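You operate a simulated robot arm through the tools that you are given. There is no shell and no other tool.

Carry out the task below with a simulated robot arm. There is one attempt and no reset: what you move stays moved.

Task
Measure the brake on the gauge and sort it by its width.
Fine: under the lid with the number on the display; slide the jaw open again and shut the lid.
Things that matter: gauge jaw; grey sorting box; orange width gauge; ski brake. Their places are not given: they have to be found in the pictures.

Only the result counts: the job must be done as asked and must still hold three seconds after the hand-in. Knocking over, shifting, dropping, spilling or breaking anything else fails it. A push-on lid holds only when it is set on centred and level and pressed home; a screw cap is set on level and turned clockwise until tight.

Robot
A 7-joint arm with a two-finger parallel gripper, fixed in place. Base frame: the origin is on the floor under the middle of its stand, x ahead of it, y to its left, z up; the work surface is at about z = 84. Units: cm, degrees, N and s.
With the tool pointing down near the work surface it reaches from about 24 to 68 cm from the base axis. Its first joint turns from -66.0 to 66.0 degrees. Payload 2.4 kg.
The tool frame sits at the grasp point between the pads (the TCP): z along the fingers, y along the line on which they close. The tips reach 3 cm beyond it. Largest opening 9.4 cm; finger width 2.8, thickness 1; the body of the gripper, 5 by 9.6 cm, starts 5.5 cm behind the TCP.
Orientation is that of the tool frame in the base frame, as a unit quaternion [x, y, z, w]. With the fingers straight down and closing along the base's y, the tool's x points along the base's -x, its y along +y and its z along -z.

Tools
- The arm moves only by the tool apply_moves. Its argument "series" is a list of rows, each a list of 3 entries, a list of its own where there are three numbers: the shift along the tool's x, y, z in cm, then the turn, a rotation vector about the tool's x, y, z in degrees, then the finger opening in cm, from 0 to 9.4. In form: [[[x, y, z], [ax, ay, az], hand], ...]. A call has 1 to 20 rows; each row is the pose to reach, as a shift and turn from the pose commanded when the call began, along the tool's axes at that moment. A row lasts 0.2 s, in which the tool goes at most 5 cm and 8.6 degrees; a call with a longer step from one row to the next is refused whole, and so is a gripper value outside its range. Where a pose cannot be reached the arm comes as near as it can. A force on the tool above 90 N (or 10 N above the force at the start of the call, whichever is more), or a blocked arm, ends the call early, and 0.2 s more pass. Each finger travels about 15.3 cm/s and halts on what it meets, pressing with about 25 N; the grip force reading is that of the motor and also rises with nothing between the fingers. The clock runs only during rows and for 0.2 s after the last one: add rows that repeat a pose to give the fingers time. It gives the time, the measured TCP pose, the force on the tool (base axes), the opening and the grip force at its end, in the units of the frame above (readings bear some noise), with the torque about the TCP (base axes, N m) and any sound that the robot's microphone picked up, and new pictures: "show" is both (left out), scene, wrist or none.
- Cameras (640 x 400 px; columns grow to the right, rows downward): "scene" is fixed at [4.13, 47.84, 143.78]; the picture's right is [-0.71, -0.70, 0.00], its down [-0.43, 0.44, -0.79] and it looks along [0.55, -0.56, -0.61] (base axes); focal length 316 px, centre (320, 200). "wrist" rides on the gripper at [7.6, 1.4, -10.2] in the tool frame; the picture's right is [-0.18, 0.98, 0.00], its down [-0.75, -0.14, -0.64] and it looks along [-0.63, -0.12, 0.77] (tool axes); focal length 243 px, centre (320, 200).
- point_at(camera, pixels): for up to 12 pixels [column, row] of the newest picture of that camera ("zoom" is the newest enlarged one), the place [x, y, z] in the base frame of the surface seen there, good to about 0.2 cm. It takes no simulated time.
- close_up(camera, box): a new picture of the part [left, top, right, bottom] of that camera's present view, enlarged. It takes no simulated time.
- close_job(): hands the job in; it is judged then, once.

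Open the gripper and draw the arm clear of the work before you hand the job in, unless the task says otherwise.

The tools are called by a JSON object that holds its "api" and its "payload". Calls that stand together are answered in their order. apply_moves: Moves the arm, as the interface text tells. Its arguments: {"type":"object","properties":{"series":{"type":"array","items":{"type":"array"}},"show":{"type":"string","enum":["both","scene","wrist","none"]}},"required":["series"]} The other tools are called the same way: point_at (camera, pixels) gives the place of the surface under pixels of a picture; close_up (camera, box) takes an enlarged picture of a part of a camera's view; close_job () hands the job in.

At the start:

```text
time_s: 0.0
eef_pos: [34.11, 17.05, 117.64]
tcp_rot: [0.0, 1.0, 0.001, 0.0]
wrist_force: [0.0, 0.0, -0.6]
torque: [0.01, 0.01, 0.0]
width: 9.36
gripper_force: 0.2
```

scene: 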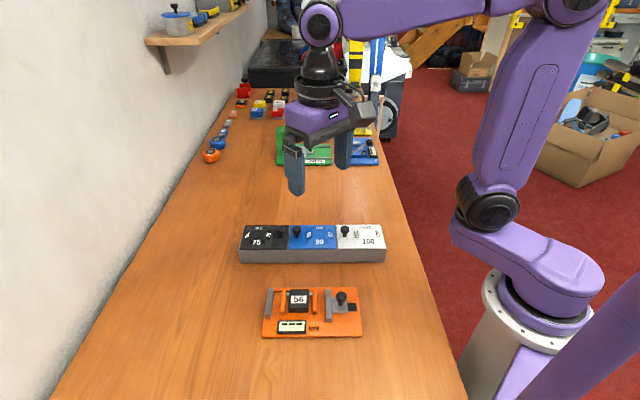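
wrist: 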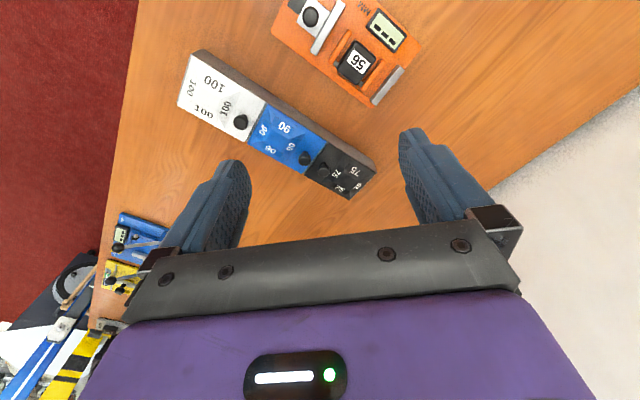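

The scene shows an orange gauge near (312,312), and a box with black/blue/white lids (75/90/100) near (312,243). I take close-ups to see the details.

{"api": "close_up", "payload": {"camera": "scene", "box": [230, 215, 400, 345]}}

{"api": "close_up", "payload": {"camera": "wrist", "box": [170, 0, 450, 210]}}

```text
3.08 times, centred on (315, 280) of scene
```

zoom: 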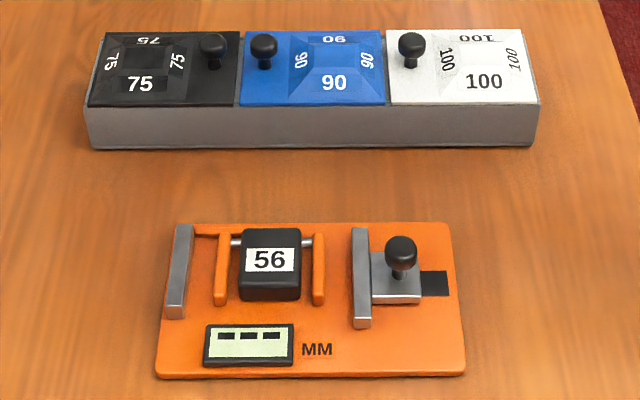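

```text
1.90 times, centred on (310, 105) of wrist
```

zoom: 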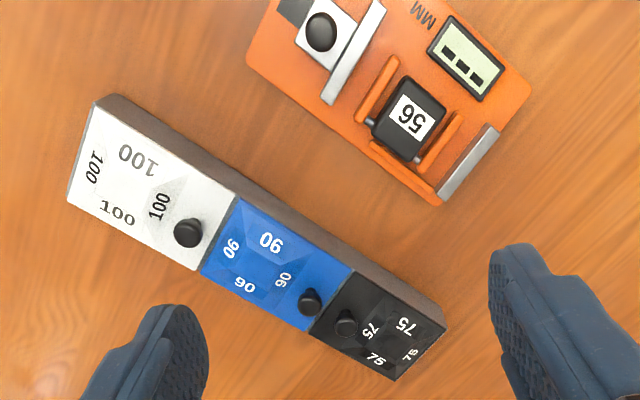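

I get positions of the main points in the scene zoom-in and take tighter close-ups of the gauge.

{"api": "close_up", "payload": {"camera": "scene", "box": [258, 280, 368, 345]}}

{"api": "point_at", "payload": {"camera": "scene", "pixels": [[268, 294], [268, 316], [289, 302], [300, 297], [314, 302], [328, 295], [328, 316], [342, 297], [342, 306], [351, 308], [292, 327], [262, 337]]}}

{"api": "point_at", "payload": {"camera": "wrist", "pixels": [[311, 17], [330, 20], [357, 60], [345, 45], [375, 70], [387, 85], [388, 30], [241, 121], [305, 158], [322, 170], [190, 60], [350, 198]]}}

```text
5.82 times, centred on (313, 312) of scene
```

zoom: 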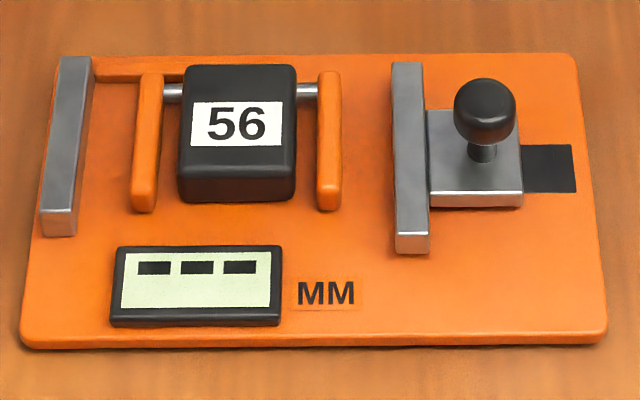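

```text
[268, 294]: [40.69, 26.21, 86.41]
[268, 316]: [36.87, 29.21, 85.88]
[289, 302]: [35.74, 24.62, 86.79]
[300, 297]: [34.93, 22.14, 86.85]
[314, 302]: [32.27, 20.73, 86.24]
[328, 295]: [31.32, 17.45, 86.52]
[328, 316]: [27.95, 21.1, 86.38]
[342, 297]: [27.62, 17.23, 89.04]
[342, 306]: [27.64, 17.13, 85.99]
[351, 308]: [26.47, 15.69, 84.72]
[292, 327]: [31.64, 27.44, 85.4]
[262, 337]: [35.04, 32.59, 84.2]
```

```text
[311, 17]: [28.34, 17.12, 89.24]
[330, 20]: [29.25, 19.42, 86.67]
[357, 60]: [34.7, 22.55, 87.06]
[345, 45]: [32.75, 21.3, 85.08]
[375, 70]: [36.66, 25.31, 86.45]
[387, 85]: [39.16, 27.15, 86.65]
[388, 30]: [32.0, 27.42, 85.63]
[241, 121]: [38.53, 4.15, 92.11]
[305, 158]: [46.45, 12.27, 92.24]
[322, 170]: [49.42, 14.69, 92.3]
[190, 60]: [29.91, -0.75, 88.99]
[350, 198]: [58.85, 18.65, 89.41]
```

The gauge lies along a diagonal, with the brake (black pad "56", orange arms) between the jaws. Now I get points on the box and its lids, and enlarge the box.

{"api": "close_up", "payload": {"camera": "scene", "box": [234, 212, 392, 272]}}

{"api": "point_at", "payload": {"camera": "scene", "pixels": [[242, 245], [260, 246], [287, 246], [330, 245], [382, 247], [372, 228], [315, 227], [278, 227], [252, 229], [240, 262], [384, 262], [345, 228]]}}

{"api": "close_up", "payload": {"camera": "wrist", "box": [170, 40, 390, 205]}}

```text
4.05 times, centred on (313, 242) of scene
```

zoom: 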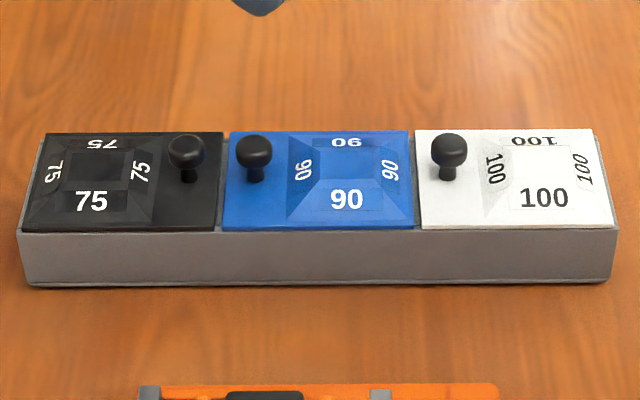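

```text
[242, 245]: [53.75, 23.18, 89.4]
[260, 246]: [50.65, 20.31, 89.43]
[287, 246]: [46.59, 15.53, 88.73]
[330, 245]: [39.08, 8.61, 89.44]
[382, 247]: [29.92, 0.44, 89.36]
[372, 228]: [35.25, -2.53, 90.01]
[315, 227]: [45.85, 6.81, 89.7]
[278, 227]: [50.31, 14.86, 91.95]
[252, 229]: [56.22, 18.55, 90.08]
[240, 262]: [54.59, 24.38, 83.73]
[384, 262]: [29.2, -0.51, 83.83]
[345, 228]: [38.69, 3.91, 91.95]
```

```text
2.42 times, centred on (280, 122) of wrist
```

zoom: 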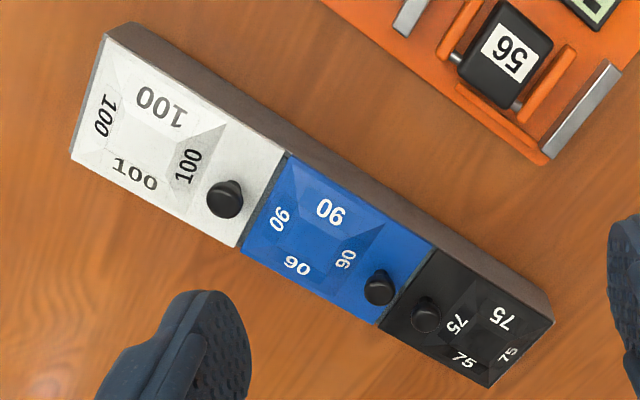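

I want the gauge's axis accurately, so I sample plate corners, jaw faces, arms of the brake, and knob in the scene picture zoom.

{"api": "close_up", "payload": {"camera": "scene", "box": [258, 280, 368, 345]}}

{"api": "point_at", "payload": {"camera": "zoom", "pixels": [[30, 338], [600, 335], [562, 62], [60, 215], [78, 75], [408, 75], [410, 235], [425, 240], [150, 90], [145, 180], [330, 85], [330, 185]]}}

{"api": "point_at", "payload": {"camera": "zoom", "pixels": [[240, 80], [240, 150], [485, 95], [485, 125], [440, 130], [510, 180], [450, 185], [565, 150], [565, 185], [300, 90], [172, 95], [120, 65]]}}

```text
5.82 times, centred on (313, 312) of scene
```

zoom: 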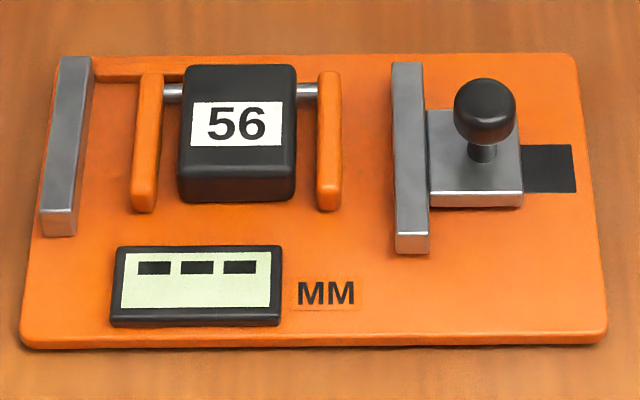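

```text
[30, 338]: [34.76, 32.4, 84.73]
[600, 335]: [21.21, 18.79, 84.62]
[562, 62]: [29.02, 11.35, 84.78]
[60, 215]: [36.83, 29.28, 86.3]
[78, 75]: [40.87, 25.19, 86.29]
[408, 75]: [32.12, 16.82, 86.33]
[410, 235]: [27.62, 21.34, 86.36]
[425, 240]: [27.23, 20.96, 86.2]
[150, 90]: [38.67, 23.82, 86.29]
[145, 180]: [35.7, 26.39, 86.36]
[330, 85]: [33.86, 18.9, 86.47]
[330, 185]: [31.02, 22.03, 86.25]
```

```text
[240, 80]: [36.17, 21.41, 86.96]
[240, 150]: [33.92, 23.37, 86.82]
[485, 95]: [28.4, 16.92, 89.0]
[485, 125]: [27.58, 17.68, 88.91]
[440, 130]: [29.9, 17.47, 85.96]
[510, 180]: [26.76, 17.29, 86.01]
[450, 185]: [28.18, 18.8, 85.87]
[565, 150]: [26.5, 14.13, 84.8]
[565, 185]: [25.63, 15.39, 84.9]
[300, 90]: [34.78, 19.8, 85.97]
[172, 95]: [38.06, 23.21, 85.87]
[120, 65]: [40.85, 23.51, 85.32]
```

The gauge axis runs at exactly 45° in the base frame (closing direction (0.71,0.71)), with the jaw knob at about (28.0,17.3,89) and the brake between. I move above the knob and turn the hand 45° so the fingers close across the slide axis.

{"api": "apply_moves", "payload": {"series": [[[1, 0, 2.7], [0, 0, -7.5], 9.4], [[2, 0.1, 5.4], [0, 0, -15], 9.4], [[3, 0.1, 8.1], [0, 0, -22.5], 8], [[4, 0.2, 10.8], [0, 0, -30], 7], [[5, 0.2, 13.5], [0, 0, -37.5], 6], [[6.1, 0.25, 16.2], [0, 0, -45], 6], [[6.1, 0.25, 16.2], [0, 0, -45], 6]]}}

```text
time_s: 1.6
eef_pos: [27.97, 17.43, 101.49]
tcp_rot: [-0.384, 0.923, 0.0, 0.0]
wrist_force: [-0.2, 0.5, 0.1]
torque: [-0.01, -0.03, 0.01]
width: 6.01
gripper_force: 0.1
```

scene: 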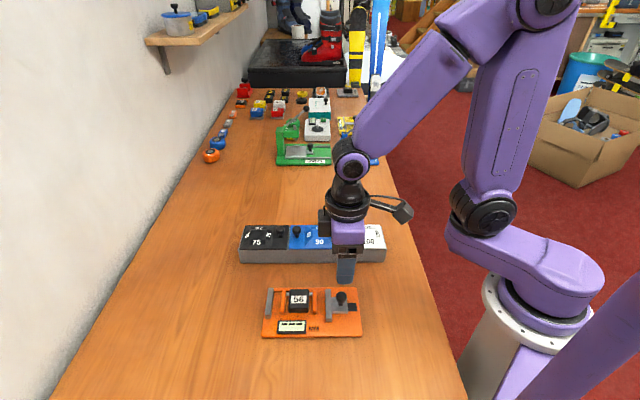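
wrist: 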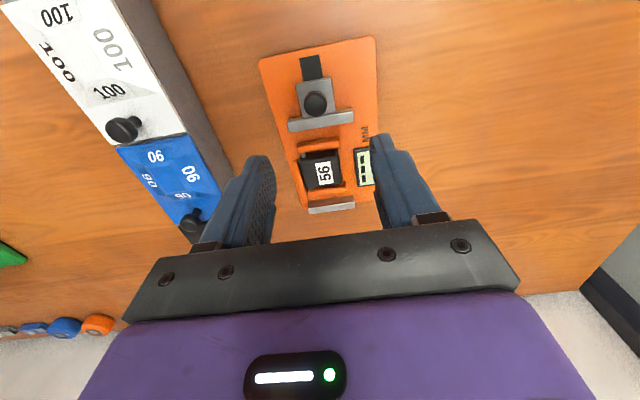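

The hand is above the knob; I enlarge the wrist view for more exact knob, brake and display positions.

{"api": "close_up", "payload": {"camera": "wrist", "box": [245, 30, 405, 220]}}

{"api": "point_at", "payload": {"camera": "wrist", "pixels": [[316, 104], [316, 98], [307, 104], [325, 104], [310, 65], [320, 90], [300, 108], [332, 108], [295, 125], [345, 118], [325, 175], [330, 160]]}}

```text
2.11 times, centred on (325, 125) of wrist
```

zoom: 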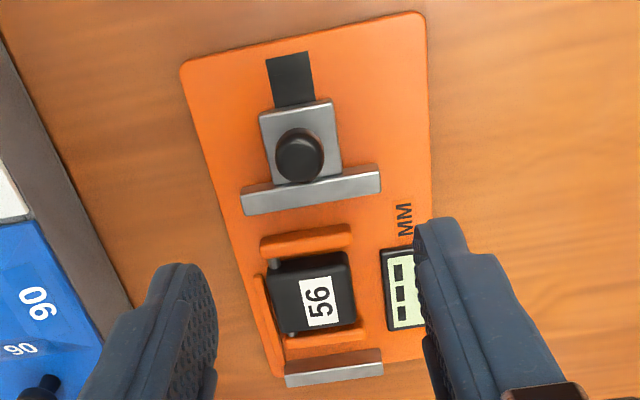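

```text
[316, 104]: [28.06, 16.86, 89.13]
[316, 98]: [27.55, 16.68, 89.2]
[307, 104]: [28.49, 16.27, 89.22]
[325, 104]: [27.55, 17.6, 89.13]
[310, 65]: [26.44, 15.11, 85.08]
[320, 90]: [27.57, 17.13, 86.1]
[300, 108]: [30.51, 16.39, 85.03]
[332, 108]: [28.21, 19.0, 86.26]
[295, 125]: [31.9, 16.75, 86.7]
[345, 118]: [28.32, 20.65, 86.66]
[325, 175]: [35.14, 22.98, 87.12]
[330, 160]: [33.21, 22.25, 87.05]
```

The knob's top centre is about (28.0,17.1,89.2), and the carriage top is at 86. I lower so that the tips stop just above the carriage and close on the knob.

{"api": "apply_moves", "payload": {"series": [[[0.1, -0.1, 3.5], [0, 0, 0], 6], [[0.2, -0.25, 7], [0, 0, 0], 5], [[0.2, -0.25, 10], [0, 0, 0], 5], [[0.2, -0.25, 11.2], [0, 0, 0], 5], [[0.2, -0.25, 11.9], [0, 0, 0], 5], [[0.2, -0.25, 11.9], [0, 0, 0], 5]]}}

```text
time_s: 3.0
eef_pos: [27.97, 17.02, 89.48]
tcp_rot: [-0.383, 0.924, 0.0, -0.001]
wrist_force: [0.0, 0.1, -1.0]
torque: [0.01, -0.02, -0.01]
width: 5.01
gripper_force: 0.1
```

scene: 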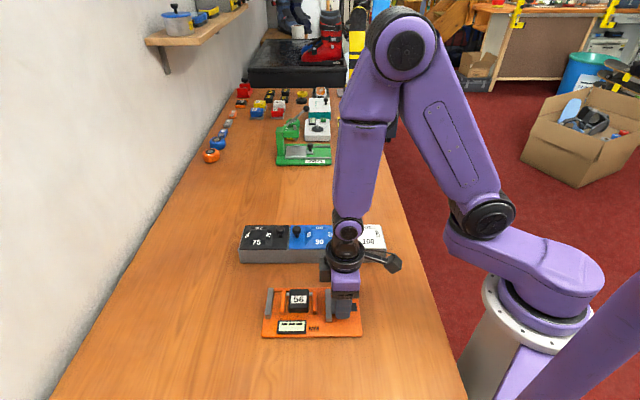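
wrist: 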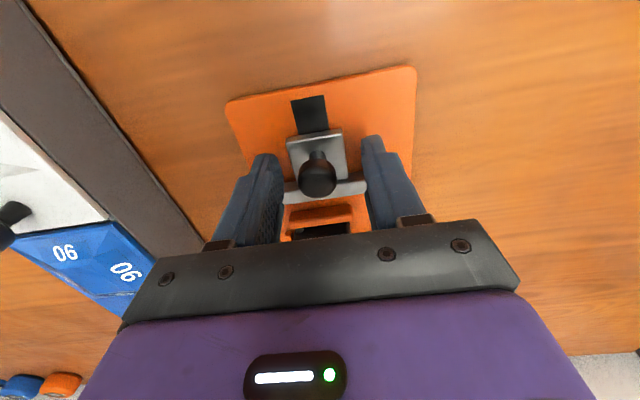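

The knob sits between the two fingers (knob at (317,175), fingers near 265 and 385). I close on it.

{"api": "apply_moves", "payload": {"series": [[[0, 0, 0], [0, 0, 0], 3], [[0, 0, 0], [0, 0, 0], 1.5], [[0, 0, 0], [0, 0, 0], 1.5], [[0, 0, 0], [0, 0, 0], 1.5]]}}

```text
time_s: 4.0
eef_pos: [28.05, 16.94, 89.49]
tcp_rot: [-0.383, 0.924, -0.001, 0.0]
wrist_force: [10.9, -10.1, -0.3]
torque: [0.0, -0.23, -0.02]
width: 2.36
gripper_force: 7.3
```

scene: 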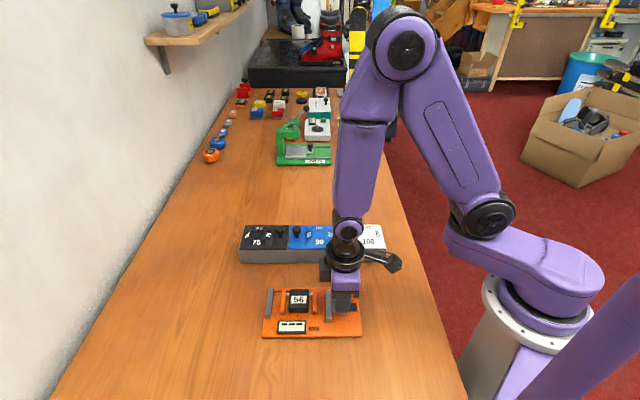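
wrist: 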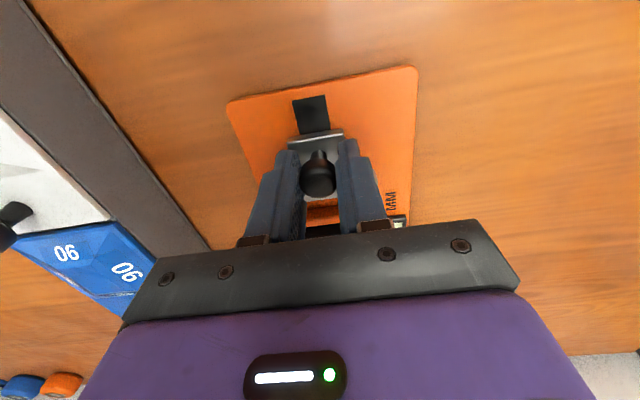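

Knob is held (2.36 cm). There's a sideways force of about 15 N, so I shift -0.1 in tool y to relax it and slide the jaw 2.4 cm towards the brake.

{"api": "apply_moves", "payload": {"series": [[[0, -0.1, 0], [0, 0, 0], 1.5], [[-0.3, -0.1, 0], [0, 0, 0], 1.5], [[-0.6, -0.1, 0], [0, 0, 0], 1.5], [[-0.9, -0.1, 0], [0, 0, 0], 1.5], [[-1.2, -0.1, 0], [0, 0, 0], 1.5], [[-1.5, -0.1, 0], [0, 0, 0], 1.5], [[-1.8, -0.1, 0], [0, 0, 0], 1.5], [[-2.1, -0.1, 0], [0, 0, 0], 1.5], [[-2.4, -0.1, 0], [0, 0, 0], 1.5]]}}

{"api": "close_up", "payload": {"camera": "scene", "box": [250, 275, 380, 350]}}

```text
time_s: 6.0
eef_pos: [29.84, 18.68, 89.4]
tcp_rot: [-0.383, 0.924, 0.0, 0.0]
wrist_force: [7.7, -10.0, -0.1]
torque: [-0.03, -0.2, 0.0]
width: 2.14
gripper_force: 24.6
```

scene: 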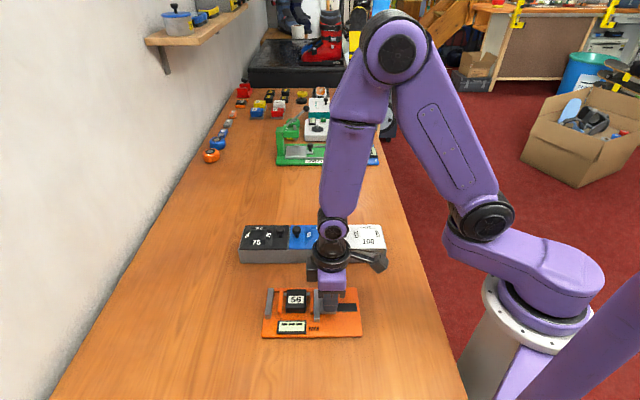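
wrist: 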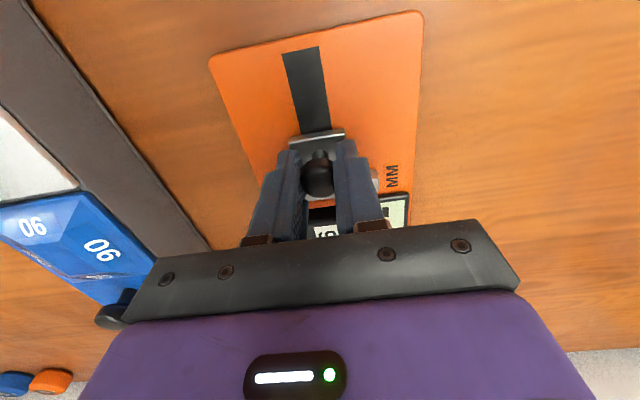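

```text
4.92 times, centred on (315, 312) of scene
```

zoom: 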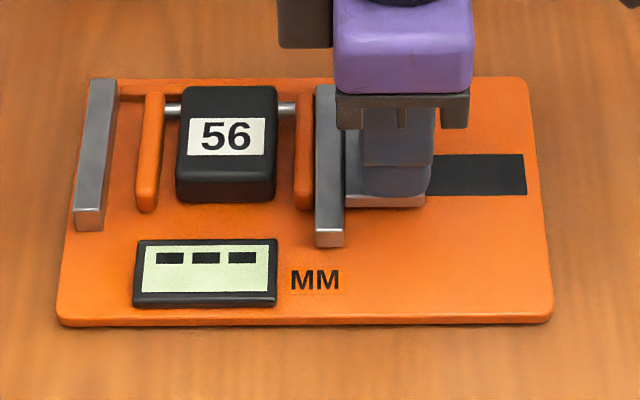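

The jaw has reached the right arm of the brake. I continue to push slowly, 0.2 cm per row, watching the force.

{"api": "apply_moves", "payload": {"series": [[[-0.2, -0.08, 0], [0, 0, 0], 1.5], [[-0.4, -0.08, 0], [0, 0, 0], 1.5], [[-0.6, -0.08, 0], [0, 0, 0], 1.5], [[-0.8, -0.08, 0], [0, 0, 0], 1.5], [[-1.0, -0.08, 0], [0, 0, 0], 1.5]]}}

{"api": "close_up", "payload": {"camera": "scene", "box": [250, 275, 380, 350]}}

```text
time_s: 7.2
eef_pos: [30.43, 19.25, 89.62]
tcp_rot: [-0.384, 0.923, 0.0, 0.0]
wrist_force: [-2.4, 0.8, -0.4]
torque: [0.14, -0.1, 0.02]
width: 2.14
gripper_force: 25.0
```

scene: 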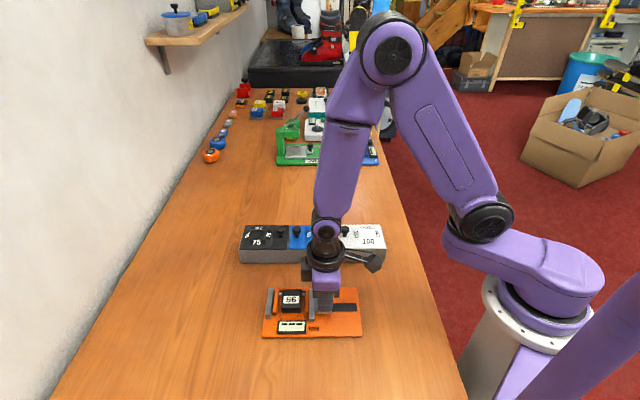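
wrist: 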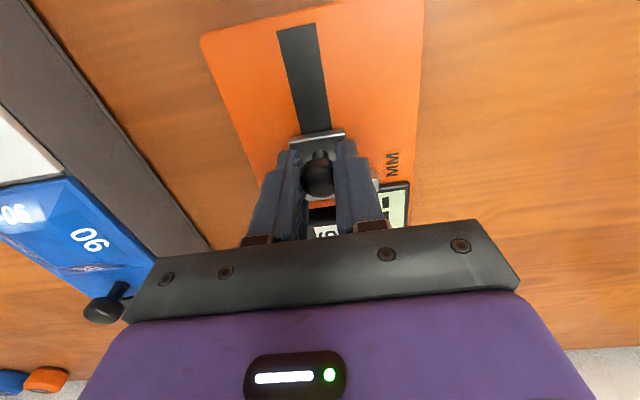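

```text
4.92 times, centred on (315, 312) of scene
```

zoom: 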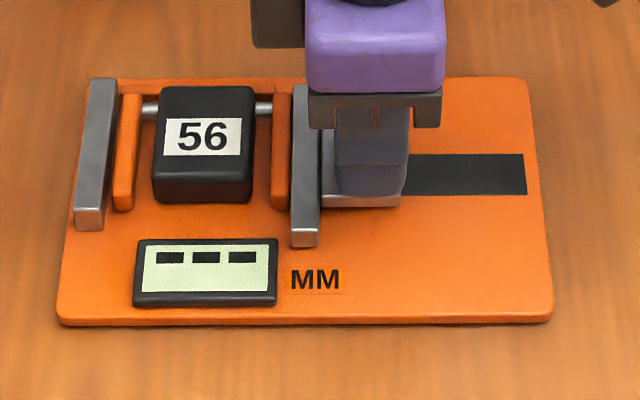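

The brake slides with the jaw and there's little gap left to the fixed jaw. I push on in small steps.

{"api": "apply_moves", "payload": {"series": [[[-0.1, 0, 0], [0, 0, 0], 1.5], [[-0.2, 0, 0], [0, 0, 0], 1.5], [[-0.3, 0, 0], [0, 0, 0], 1.5], [[-0.4, 0, 0], [0, 0, 0], 1.5], [[-0.4, 0, 0], [0, 0, 0], 1.5]]}}

{"api": "close_up", "payload": {"camera": "scene", "box": [250, 275, 380, 350]}}

```text
time_s: 8.4
eef_pos: [30.76, 19.48, 89.62]
tcp_rot: [-0.382, 0.924, -0.001, -0.002]
wrist_force: [-6.8, -5.7, 0.3]
torque: [-0.1, 0.08, -0.03]
width: 2.14
gripper_force: 24.9
```

scene: 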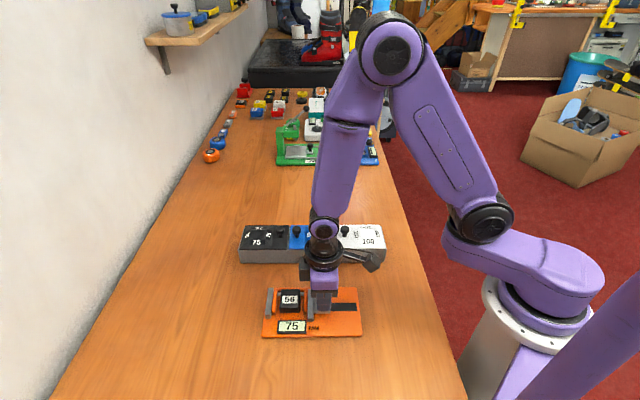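
wrist: 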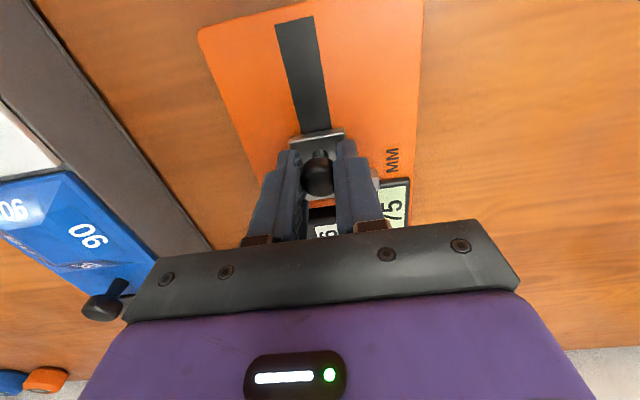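

```text
4.92 times, centred on (315, 312) of scene
```

zoom: 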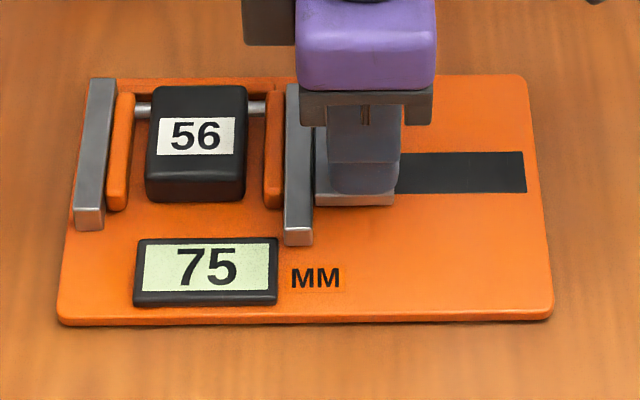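

The display reads 75. I press a little more and hold to confirm the number stays.

{"api": "apply_moves", "payload": {"series": [[[-0.1, 0, 0], [0, 0, 0], 1.5], [[-0.1, 0, 0], [0, 0, 0], 1.5], [[-0.1, 0, 0], [0, 0, 0], 1.5]], "show": "none"}}

{"api": "close_up", "payload": {"camera": "scene", "box": [250, 275, 380, 350]}}

```text
time_s: 9.2
eef_pos: [30.84, 19.58, 89.54]
tcp_rot: [-0.383, 0.924, -0.001, -0.002]
wrist_force: [-11.0, -12.0, 8.5]
torque: [-0.16, 0.15, 0.02]
width: 2.12
gripper_force: 25.3
```

```text
4.92 times, centred on (315, 312) of scene
```

zoom: 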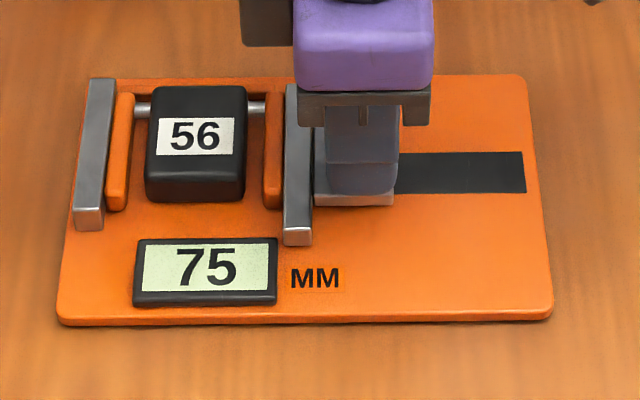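

75 is confirmed with about 16 N of pressing force. Now I slide the jaw back to where it started (+3.9 cm along tool x).

{"api": "apply_moves", "payload": {"series": [[[0.3, 0, 0], [0, 0, 0], 1.5], [[0.7, 0, 0], [0, 0, 0], 1.5], [[1.1, 0, 0], [0, 0, 0], 1.5], [[1.5, 0, 0], [0, 0, 0], 1.5], [[1.9, 0, 0], [0, 0, 0], 1.5], [[2.3, 0, 0], [0, 0, 0], 1.5], [[2.7, 0, 0], [0, 0, 0], 1.5], [[3.1, 0, 0], [0, 0, 0], 1.5], [[3.5, 0, 0], [0, 0, 0], 1.5], [[3.9, 0, 0], [0, 0, 0], 1.5], [[3.9, 0, 0], [0, 0, 0], 1.5]]}}

{"api": "close_up", "payload": {"camera": "scene", "box": [250, 275, 380, 350]}}

```text
time_s: 11.6
eef_pos: [28.13, 16.92, 89.55]
tcp_rot: [-0.383, 0.924, 0.0, 0.0]
wrist_force: [10.8, -6.5, 9.9]
torque: [-0.14, -0.1, 0.0]
width: 2.12
gripper_force: 25.1
```

scene: 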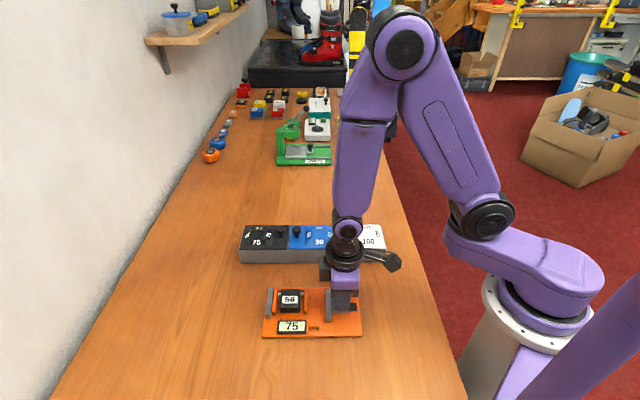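
wrist: 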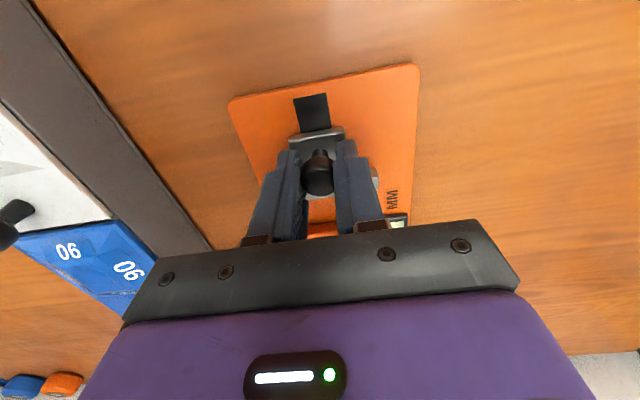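

```text
4.92 times, centred on (315, 312) of scene
```

zoom: 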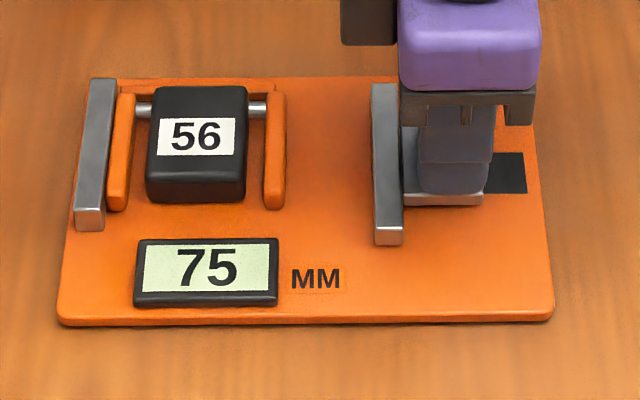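

The display holds 75 and the jaw is back near its start. I nudge +0.1 more, let go of the knob and lift.

{"api": "apply_moves", "payload": {"series": [[[0.12, 0, 0], [0, 0, 0], 1.5], [[0.12, 0, 0], [0, 0, 0], 1.5], [[0.12, 0, 0], [0, 0, 0], 3], [[0.12, 0, 0], [0, 0, 0], 5], [[0.12, 0, -2], [0, 0, 0], 5], [[0.12, 0, -6], [0, 0, 0], 6], [[0.12, 0, -10], [0, 0, 0], 7], [[0.12, 0, -14], [0, 0, 0], 7]]}}

{"api": "close_up", "payload": {"camera": "scene", "box": [258, 280, 368, 345]}}

{"api": "close_up", "payload": {"camera": "wrist", "box": [245, 30, 405, 220]}}

```text
time_s: 13.4
eef_pos: [27.99, 16.7, 103.55]
tcp_rot: [-0.383, 0.924, 0.001, 0.0]
wrist_force: [-0.5, 0.3, 0.3]
torque: [-0.01, -0.02, 0.0]
width: 6.99
gripper_force: 0.2
```

scene: 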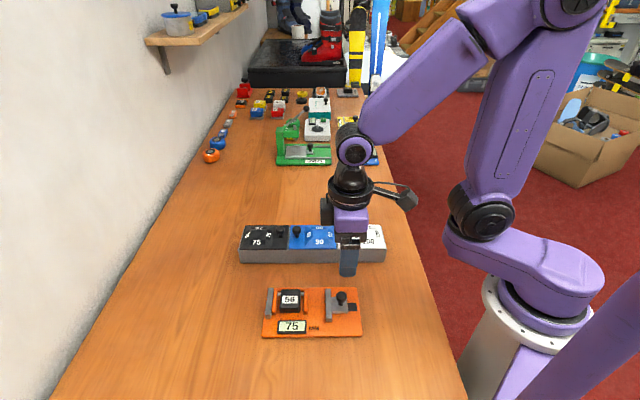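
wrist: 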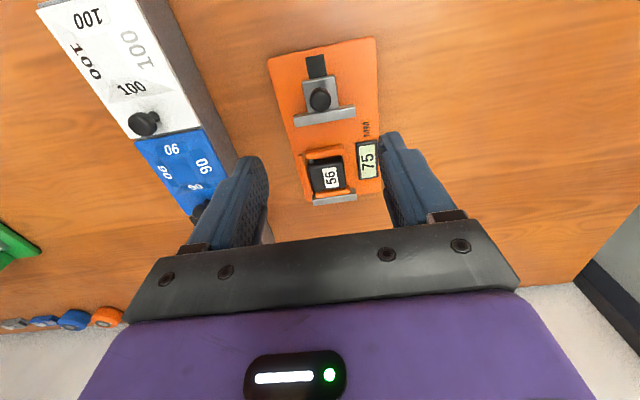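

```text
5.82 times, centred on (313, 312) of scene
```

zoom: 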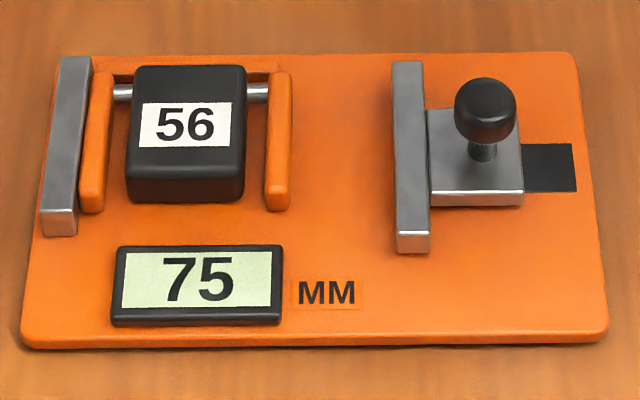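

```text
2.11 times, centred on (325, 125) of wrist
```

zoom: 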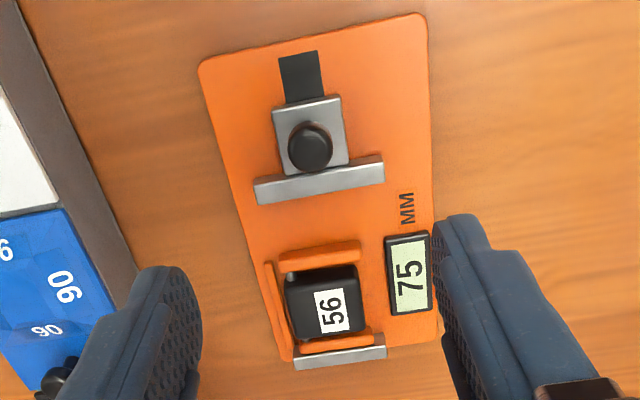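

The jaw is back at its start place (zoom column 408) and 75 stays on the display. Now I move above the black "75" lid to see how it opens.

{"api": "apply_moves", "payload": {"series": [[[-2.4, -3.2, 0], [0, 0, 0], 7], [[-4.8, -6.4, 0], [0, 0, 0], 7], [[-7.2, -9.6, 0], [0, 0, 0], 7], [[-9.6, -12.8, 0], [0, 0, 0], 7], [[-12.4, -16, 0], [0, 0, 0], 7], [[-12.4, -16, 0], [0, 0, 0], 7]]}}

{"api": "close_up", "payload": {"camera": "wrist", "box": [200, 0, 460, 225]}}

{"api": "close_up", "payload": {"camera": "scene", "box": [230, 215, 310, 270]}}

```text
time_s: 14.8
eef_pos: [48.34, 14.28, 103.67]
tcp_rot: [-0.383, 0.924, 0.0, 0.0]
wrist_force: [0.6, 0.3, 0.3]
torque: [-0.01, 0.01, 0.02]
width: 7.01
gripper_force: 0.0
```

scene: 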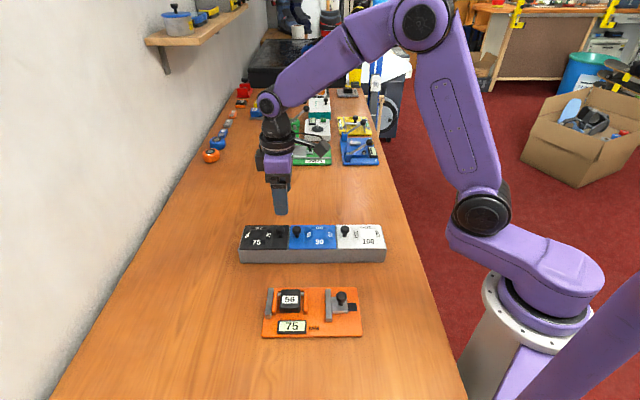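
wrist: 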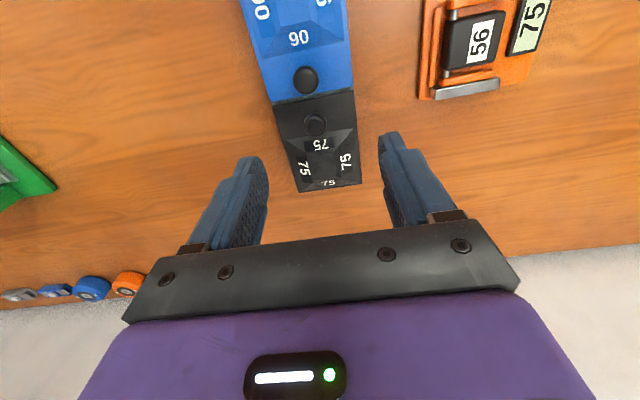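

```text
1.78 times, centred on (330, 112) of wrist
```

zoom: 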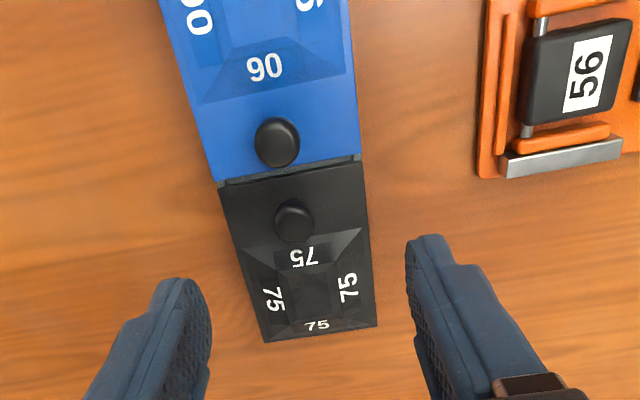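

```text
7.27 times, centred on (270, 242) of scene
```

zoom: 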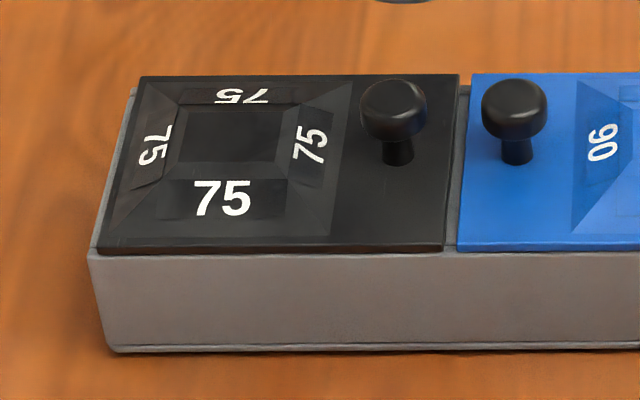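

I read the black lid's geometry from both pictures: knob, plate corners and the rim around it.

{"api": "point_at", "payload": {"camera": "zoom", "pixels": [[393, 90], [393, 120], [397, 160], [145, 80], [100, 245], [445, 245], [455, 80], [240, 130], [180, 150], [300, 230], [130, 92], [92, 258]]}}

{"api": "point_at", "payload": {"camera": "wrist", "pixels": [[316, 121], [309, 121], [323, 121], [316, 132], [279, 105], [352, 93], [359, 182], [300, 190], [318, 172], [330, 185], [305, 78], [310, 100]]}}

{"api": "close_up", "payload": {"camera": "wrist", "box": [260, 80, 380, 200]}}

```text
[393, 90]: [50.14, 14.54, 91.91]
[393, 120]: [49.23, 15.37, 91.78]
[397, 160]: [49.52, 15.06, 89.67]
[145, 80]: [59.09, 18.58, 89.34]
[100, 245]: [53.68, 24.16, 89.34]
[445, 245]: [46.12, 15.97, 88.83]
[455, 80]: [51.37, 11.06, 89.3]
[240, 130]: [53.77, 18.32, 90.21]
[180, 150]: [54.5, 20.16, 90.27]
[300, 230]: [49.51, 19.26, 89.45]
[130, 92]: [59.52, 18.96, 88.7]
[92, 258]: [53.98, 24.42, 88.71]
```

```text
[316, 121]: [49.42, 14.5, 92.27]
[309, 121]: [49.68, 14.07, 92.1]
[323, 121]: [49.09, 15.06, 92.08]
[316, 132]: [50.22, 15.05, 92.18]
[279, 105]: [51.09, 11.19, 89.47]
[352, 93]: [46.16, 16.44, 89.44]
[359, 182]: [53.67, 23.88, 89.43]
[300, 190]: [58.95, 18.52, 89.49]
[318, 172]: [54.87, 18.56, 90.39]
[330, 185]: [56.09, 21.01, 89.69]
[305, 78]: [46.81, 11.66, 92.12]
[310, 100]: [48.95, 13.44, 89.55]
```

```text
3.33 times, centred on (320, 140) of wrist
```

zoom: 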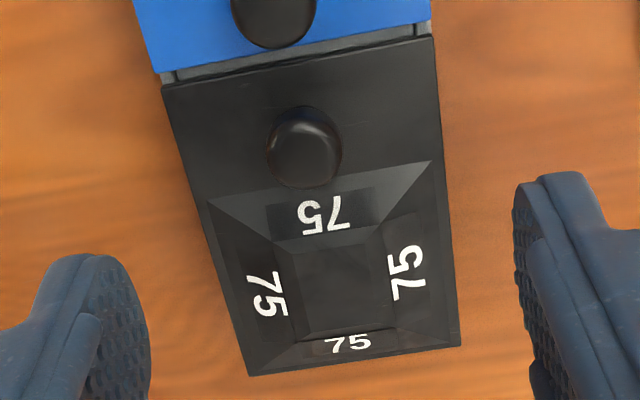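

The black lid spans about s=44–55 along the box axis with its knob near the blue end (knob about (49.6,14.8), top 92.2), which suggests a hinge at the far end. I lower onto the knob with fingers on both sides and look before closing.

{"api": "apply_moves", "payload": {"series": [[[-1.26, -0.52, 2], [0, 0, 0], 6], [[-1.26, -0.52, 5], [0, 0, 0], 5], [[-1.26, -0.52, 8], [0, 0, 0], 5], [[-1.26, -0.52, 10], [0, 0, 0], 5], [[-1.26, -0.52, 10.7], [0, 0, 0], 5], [[-1.26, -0.52, 10.7], [0, 0, 0], 5]]}}

{"api": "close_up", "payload": {"camera": "wrist", "box": [200, 60, 440, 260]}}

{"api": "close_up", "payload": {"camera": "scene", "box": [230, 200, 330, 270]}}

```text
time_s: 16.2
eef_pos: [49.46, 14.67, 92.91]
tcp_rot: [-0.382, 0.924, 0.0, 0.0]
wrist_force: [-0.6, 0.1, 0.2]
torque: [-0.02, 0.0, -0.02]
width: 5.05
gripper_force: 0.1
```

scene: 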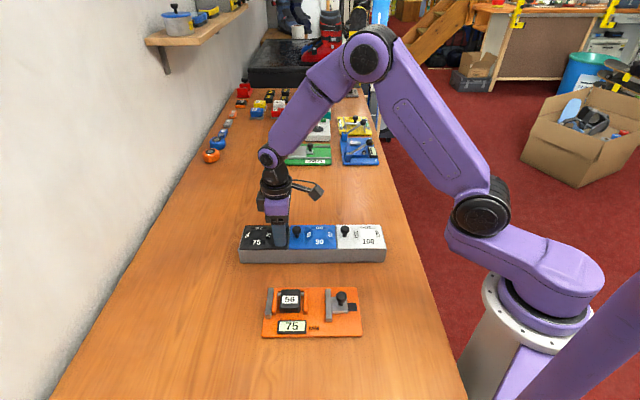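
wrist: 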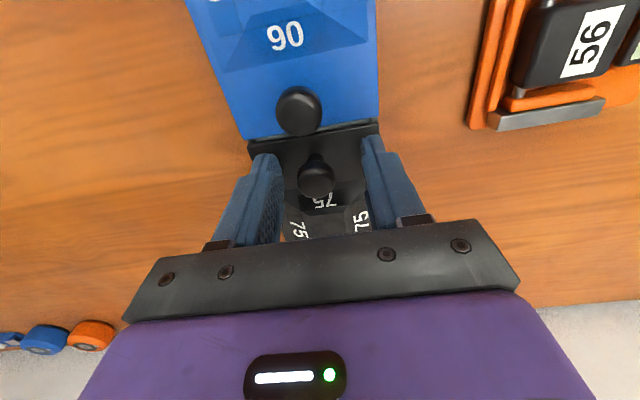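

```text
2.00 times, centred on (320, 160) of wrist
```

zoom: 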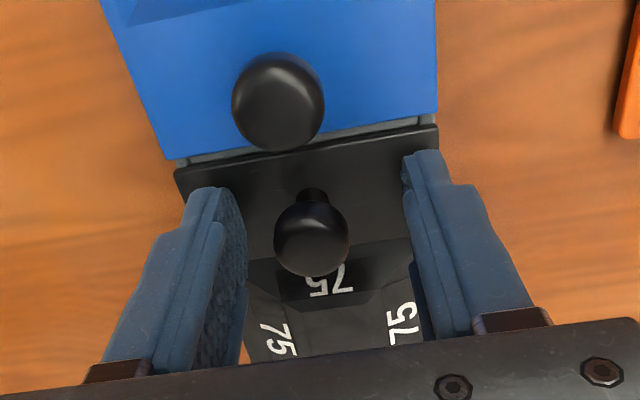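

```text
5.71 times, centred on (280, 235) of scene
```

zoom: 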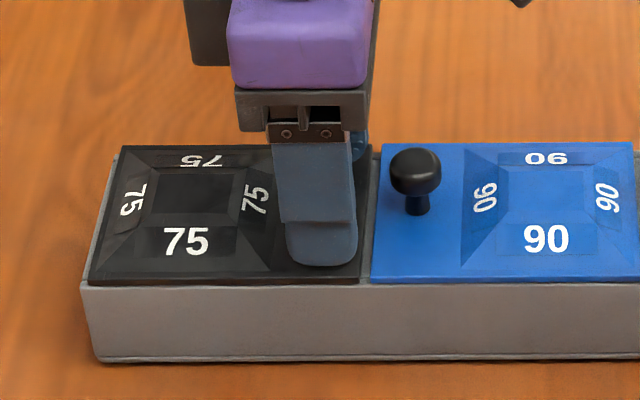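

The knob is well centred between the fingers. I raise 0.2 cm for clearance and close on it.

{"api": "apply_moves", "payload": {"series": [[[0, 0, -0.2], [0, 0, 0], 3], [[0, 0, -0.2], [0, 0, 0], 1.5], [[0, 0, -0.2], [0, 0, 0], 1.5], [[0, 0, -0.2], [0, 0, 0], 1.5]], "show": "none"}}

```text
time_s: 17.2
eef_pos: [49.32, 14.83, 93.07]
tcp_rot: [-0.384, 0.923, -0.001, 0.0]
wrist_force: [1.2, 1.1, -0.7]
torque: [0.09, -0.14, -0.01]
width: 2.14
gripper_force: 24.7
```

Gripped at 2.14 cm. I test-lift by 0.5 cm with a slight lean towards the presumed hinge end to see whether the lid tilts or lifts off.

{"api": "apply_moves", "payload": {"series": [[[-0.03, 0, -0.15], [0, 0, 0], 1.5], [[-0.06, 0, -0.3], [0, 0, 0], 1.5], [[-0.1, 0, -0.45], [0, 0, 0], 1.5], [[-0.15, 0, -0.6], [0, 0, 0], 1.5], [[-0.15, 0, -0.6], [0, 0, 0], 1.5]]}}

{"api": "close_up", "payload": {"camera": "scene", "box": [230, 200, 330, 270]}}

{"api": "close_up", "payload": {"camera": "wrist", "box": [200, 60, 440, 260]}}

```text
time_s: 18.4
eef_pos: [49.39, 14.73, 93.57]
tcp_rot: [-0.382, 0.924, -0.001, -0.003]
wrist_force: [-6.5, -5.6, -0.5]
torque: [-0.25, 0.21, 0.01]
width: 2.16
gripper_force: 24.9
```

scene: 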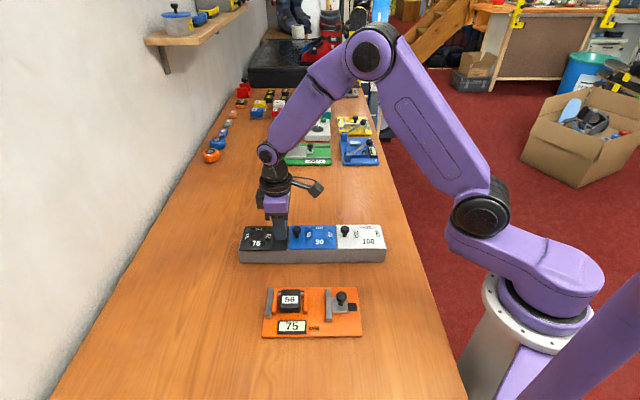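
wrist: 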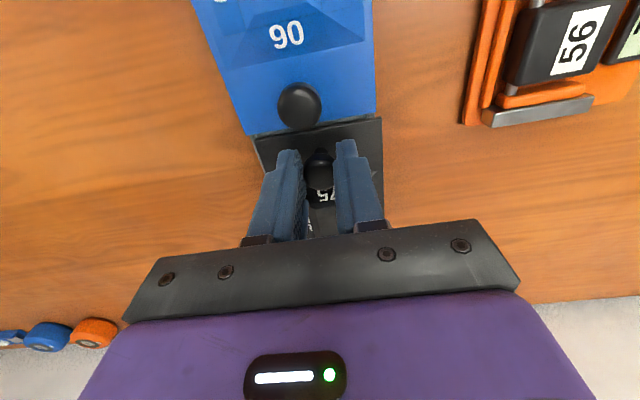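

```text
5.71 times, centred on (280, 235) of scene
```

zoom: 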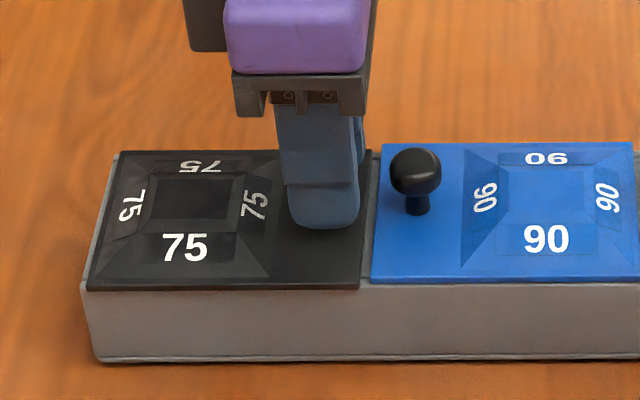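

```text
2.00 times, centred on (320, 160) of wrist
```

zoom: 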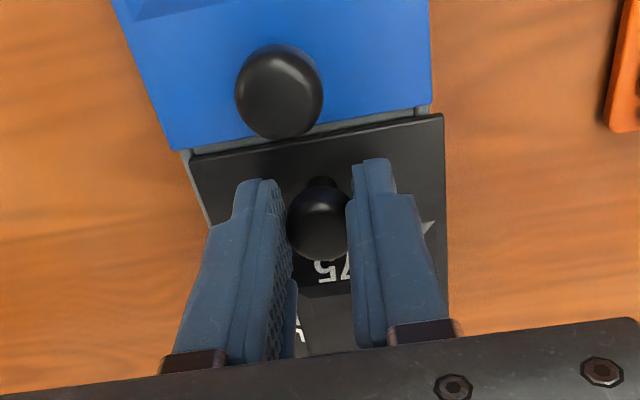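

The lid's picture changed slightly; I measure the height of its corners to see whether it tilted or just shifted.

{"api": "point_at", "payload": {"camera": "zoom", "pixels": [[200, 165], [430, 130], [425, 200], [250, 165], [320, 155], [195, 200], [320, 210], [310, 330], [320, 275], [150, 120], [420, 90], [435, 280]]}}

{"api": "point_at", "payload": {"camera": "scene", "pixels": [[246, 249], [252, 227], [260, 250], [280, 250], [291, 249], [292, 240], [262, 234], [246, 240], [262, 227], [286, 245], [250, 246], [270, 249]]}}

```text
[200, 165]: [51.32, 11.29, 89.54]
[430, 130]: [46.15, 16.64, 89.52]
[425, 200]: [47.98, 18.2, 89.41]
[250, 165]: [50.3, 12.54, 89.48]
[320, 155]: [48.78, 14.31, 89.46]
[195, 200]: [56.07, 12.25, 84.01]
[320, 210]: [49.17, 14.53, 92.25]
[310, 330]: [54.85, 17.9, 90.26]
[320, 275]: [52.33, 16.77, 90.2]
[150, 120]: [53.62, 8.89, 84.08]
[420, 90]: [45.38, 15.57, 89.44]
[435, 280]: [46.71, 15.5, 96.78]
```

```text
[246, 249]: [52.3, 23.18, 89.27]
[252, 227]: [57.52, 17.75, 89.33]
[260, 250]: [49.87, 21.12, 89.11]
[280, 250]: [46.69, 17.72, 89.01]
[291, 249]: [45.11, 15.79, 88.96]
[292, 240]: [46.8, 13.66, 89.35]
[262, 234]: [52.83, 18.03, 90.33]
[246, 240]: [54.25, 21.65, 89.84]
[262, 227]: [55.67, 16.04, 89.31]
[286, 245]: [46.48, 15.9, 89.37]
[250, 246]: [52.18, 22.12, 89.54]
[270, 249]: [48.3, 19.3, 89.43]
```

The lid stayed at 89.5, so the fingers slid up the knob instead of raising the lid. I take the same enlarged view as before to compare the lid's position.

{"api": "close_up", "payload": {"camera": "scene", "box": [230, 215, 310, 270]}}

{"api": "close_up", "payload": {"camera": "wrist", "box": [240, 100, 400, 240]}}

```text
7.27 times, centred on (270, 242) of scene
```

zoom: 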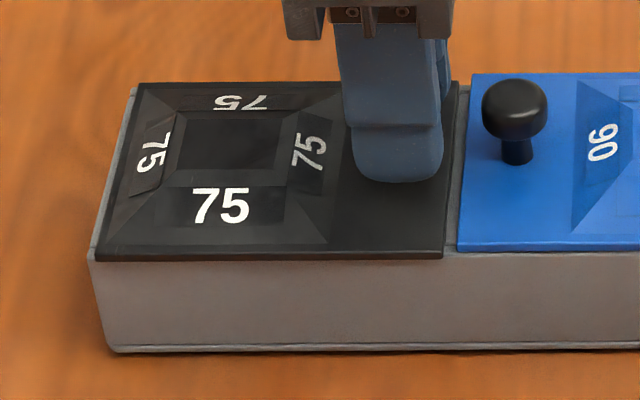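

```text
2.86 times, centred on (320, 170) of wrist
```

zoom: 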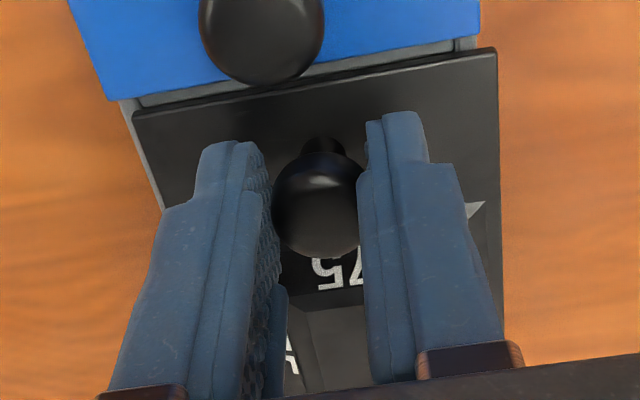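

The black lid has moved by about 0.35 cm straight towards the front (edge row 248→260) without rising, so it's a sliding lid across the box. I re-seat the grip lower on the knob and then slide it gently further that way.

{"api": "apply_moves", "payload": {"series": [[[0.12, 0, 0], [0, 0, 0], 3.2], [[0.12, 0, 0.4], [0, 0, 0], 3.2], [[0.12, 0, 0.5], [0, 0, 0], 1.5], [[0.12, 0, 0.5], [0, 0, 0], 1.5], [[0.12, 0, 0.5], [0, 0, 0], 1.5], [[0.12, 0.2, 0.5], [0, 0, 0], 1.5], [[0.12, 0.4, 0.5], [0, 0, 0], 1.5], [[0.12, 0.6, 0.5], [0, 0, 0], 1.5], [[0.12, 0.8, 0.5], [0, 0, 0], 1.5]]}}

{"api": "close_up", "payload": {"camera": "scene", "box": [230, 215, 310, 270]}}

```text
time_s: 20.4
eef_pos: [48.89, 15.35, 93.28]
tcp_rot: [-0.383, 0.924, 0.0, 0.002]
wrist_force: [5.3, 4.2, 18.3]
torque: [0.15, -0.17, 0.0]
width: 2.13
gripper_force: 25.8
```

scene: 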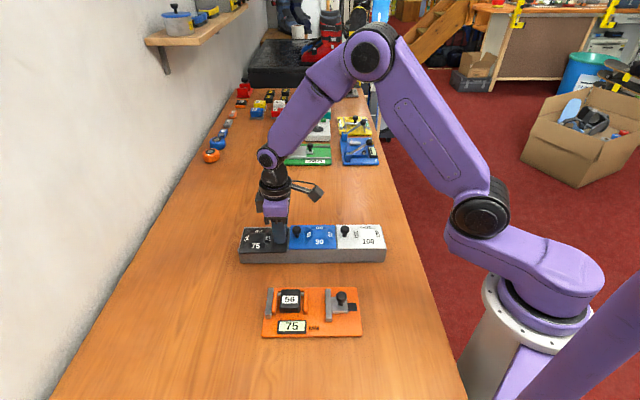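
wrist: 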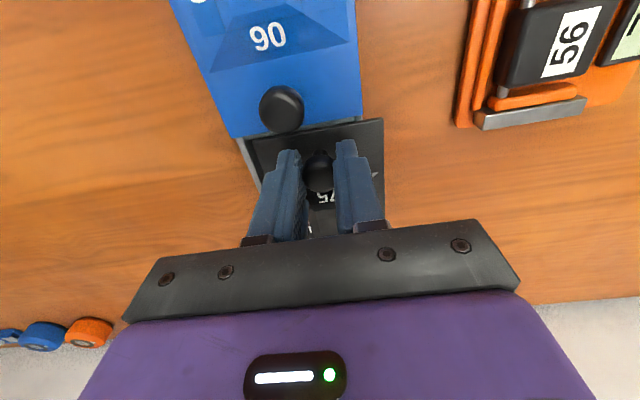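

```text
7.27 times, centred on (270, 242) of scene
```

zoom: 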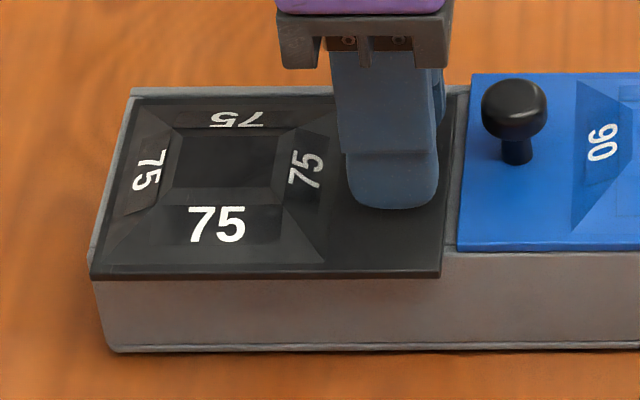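

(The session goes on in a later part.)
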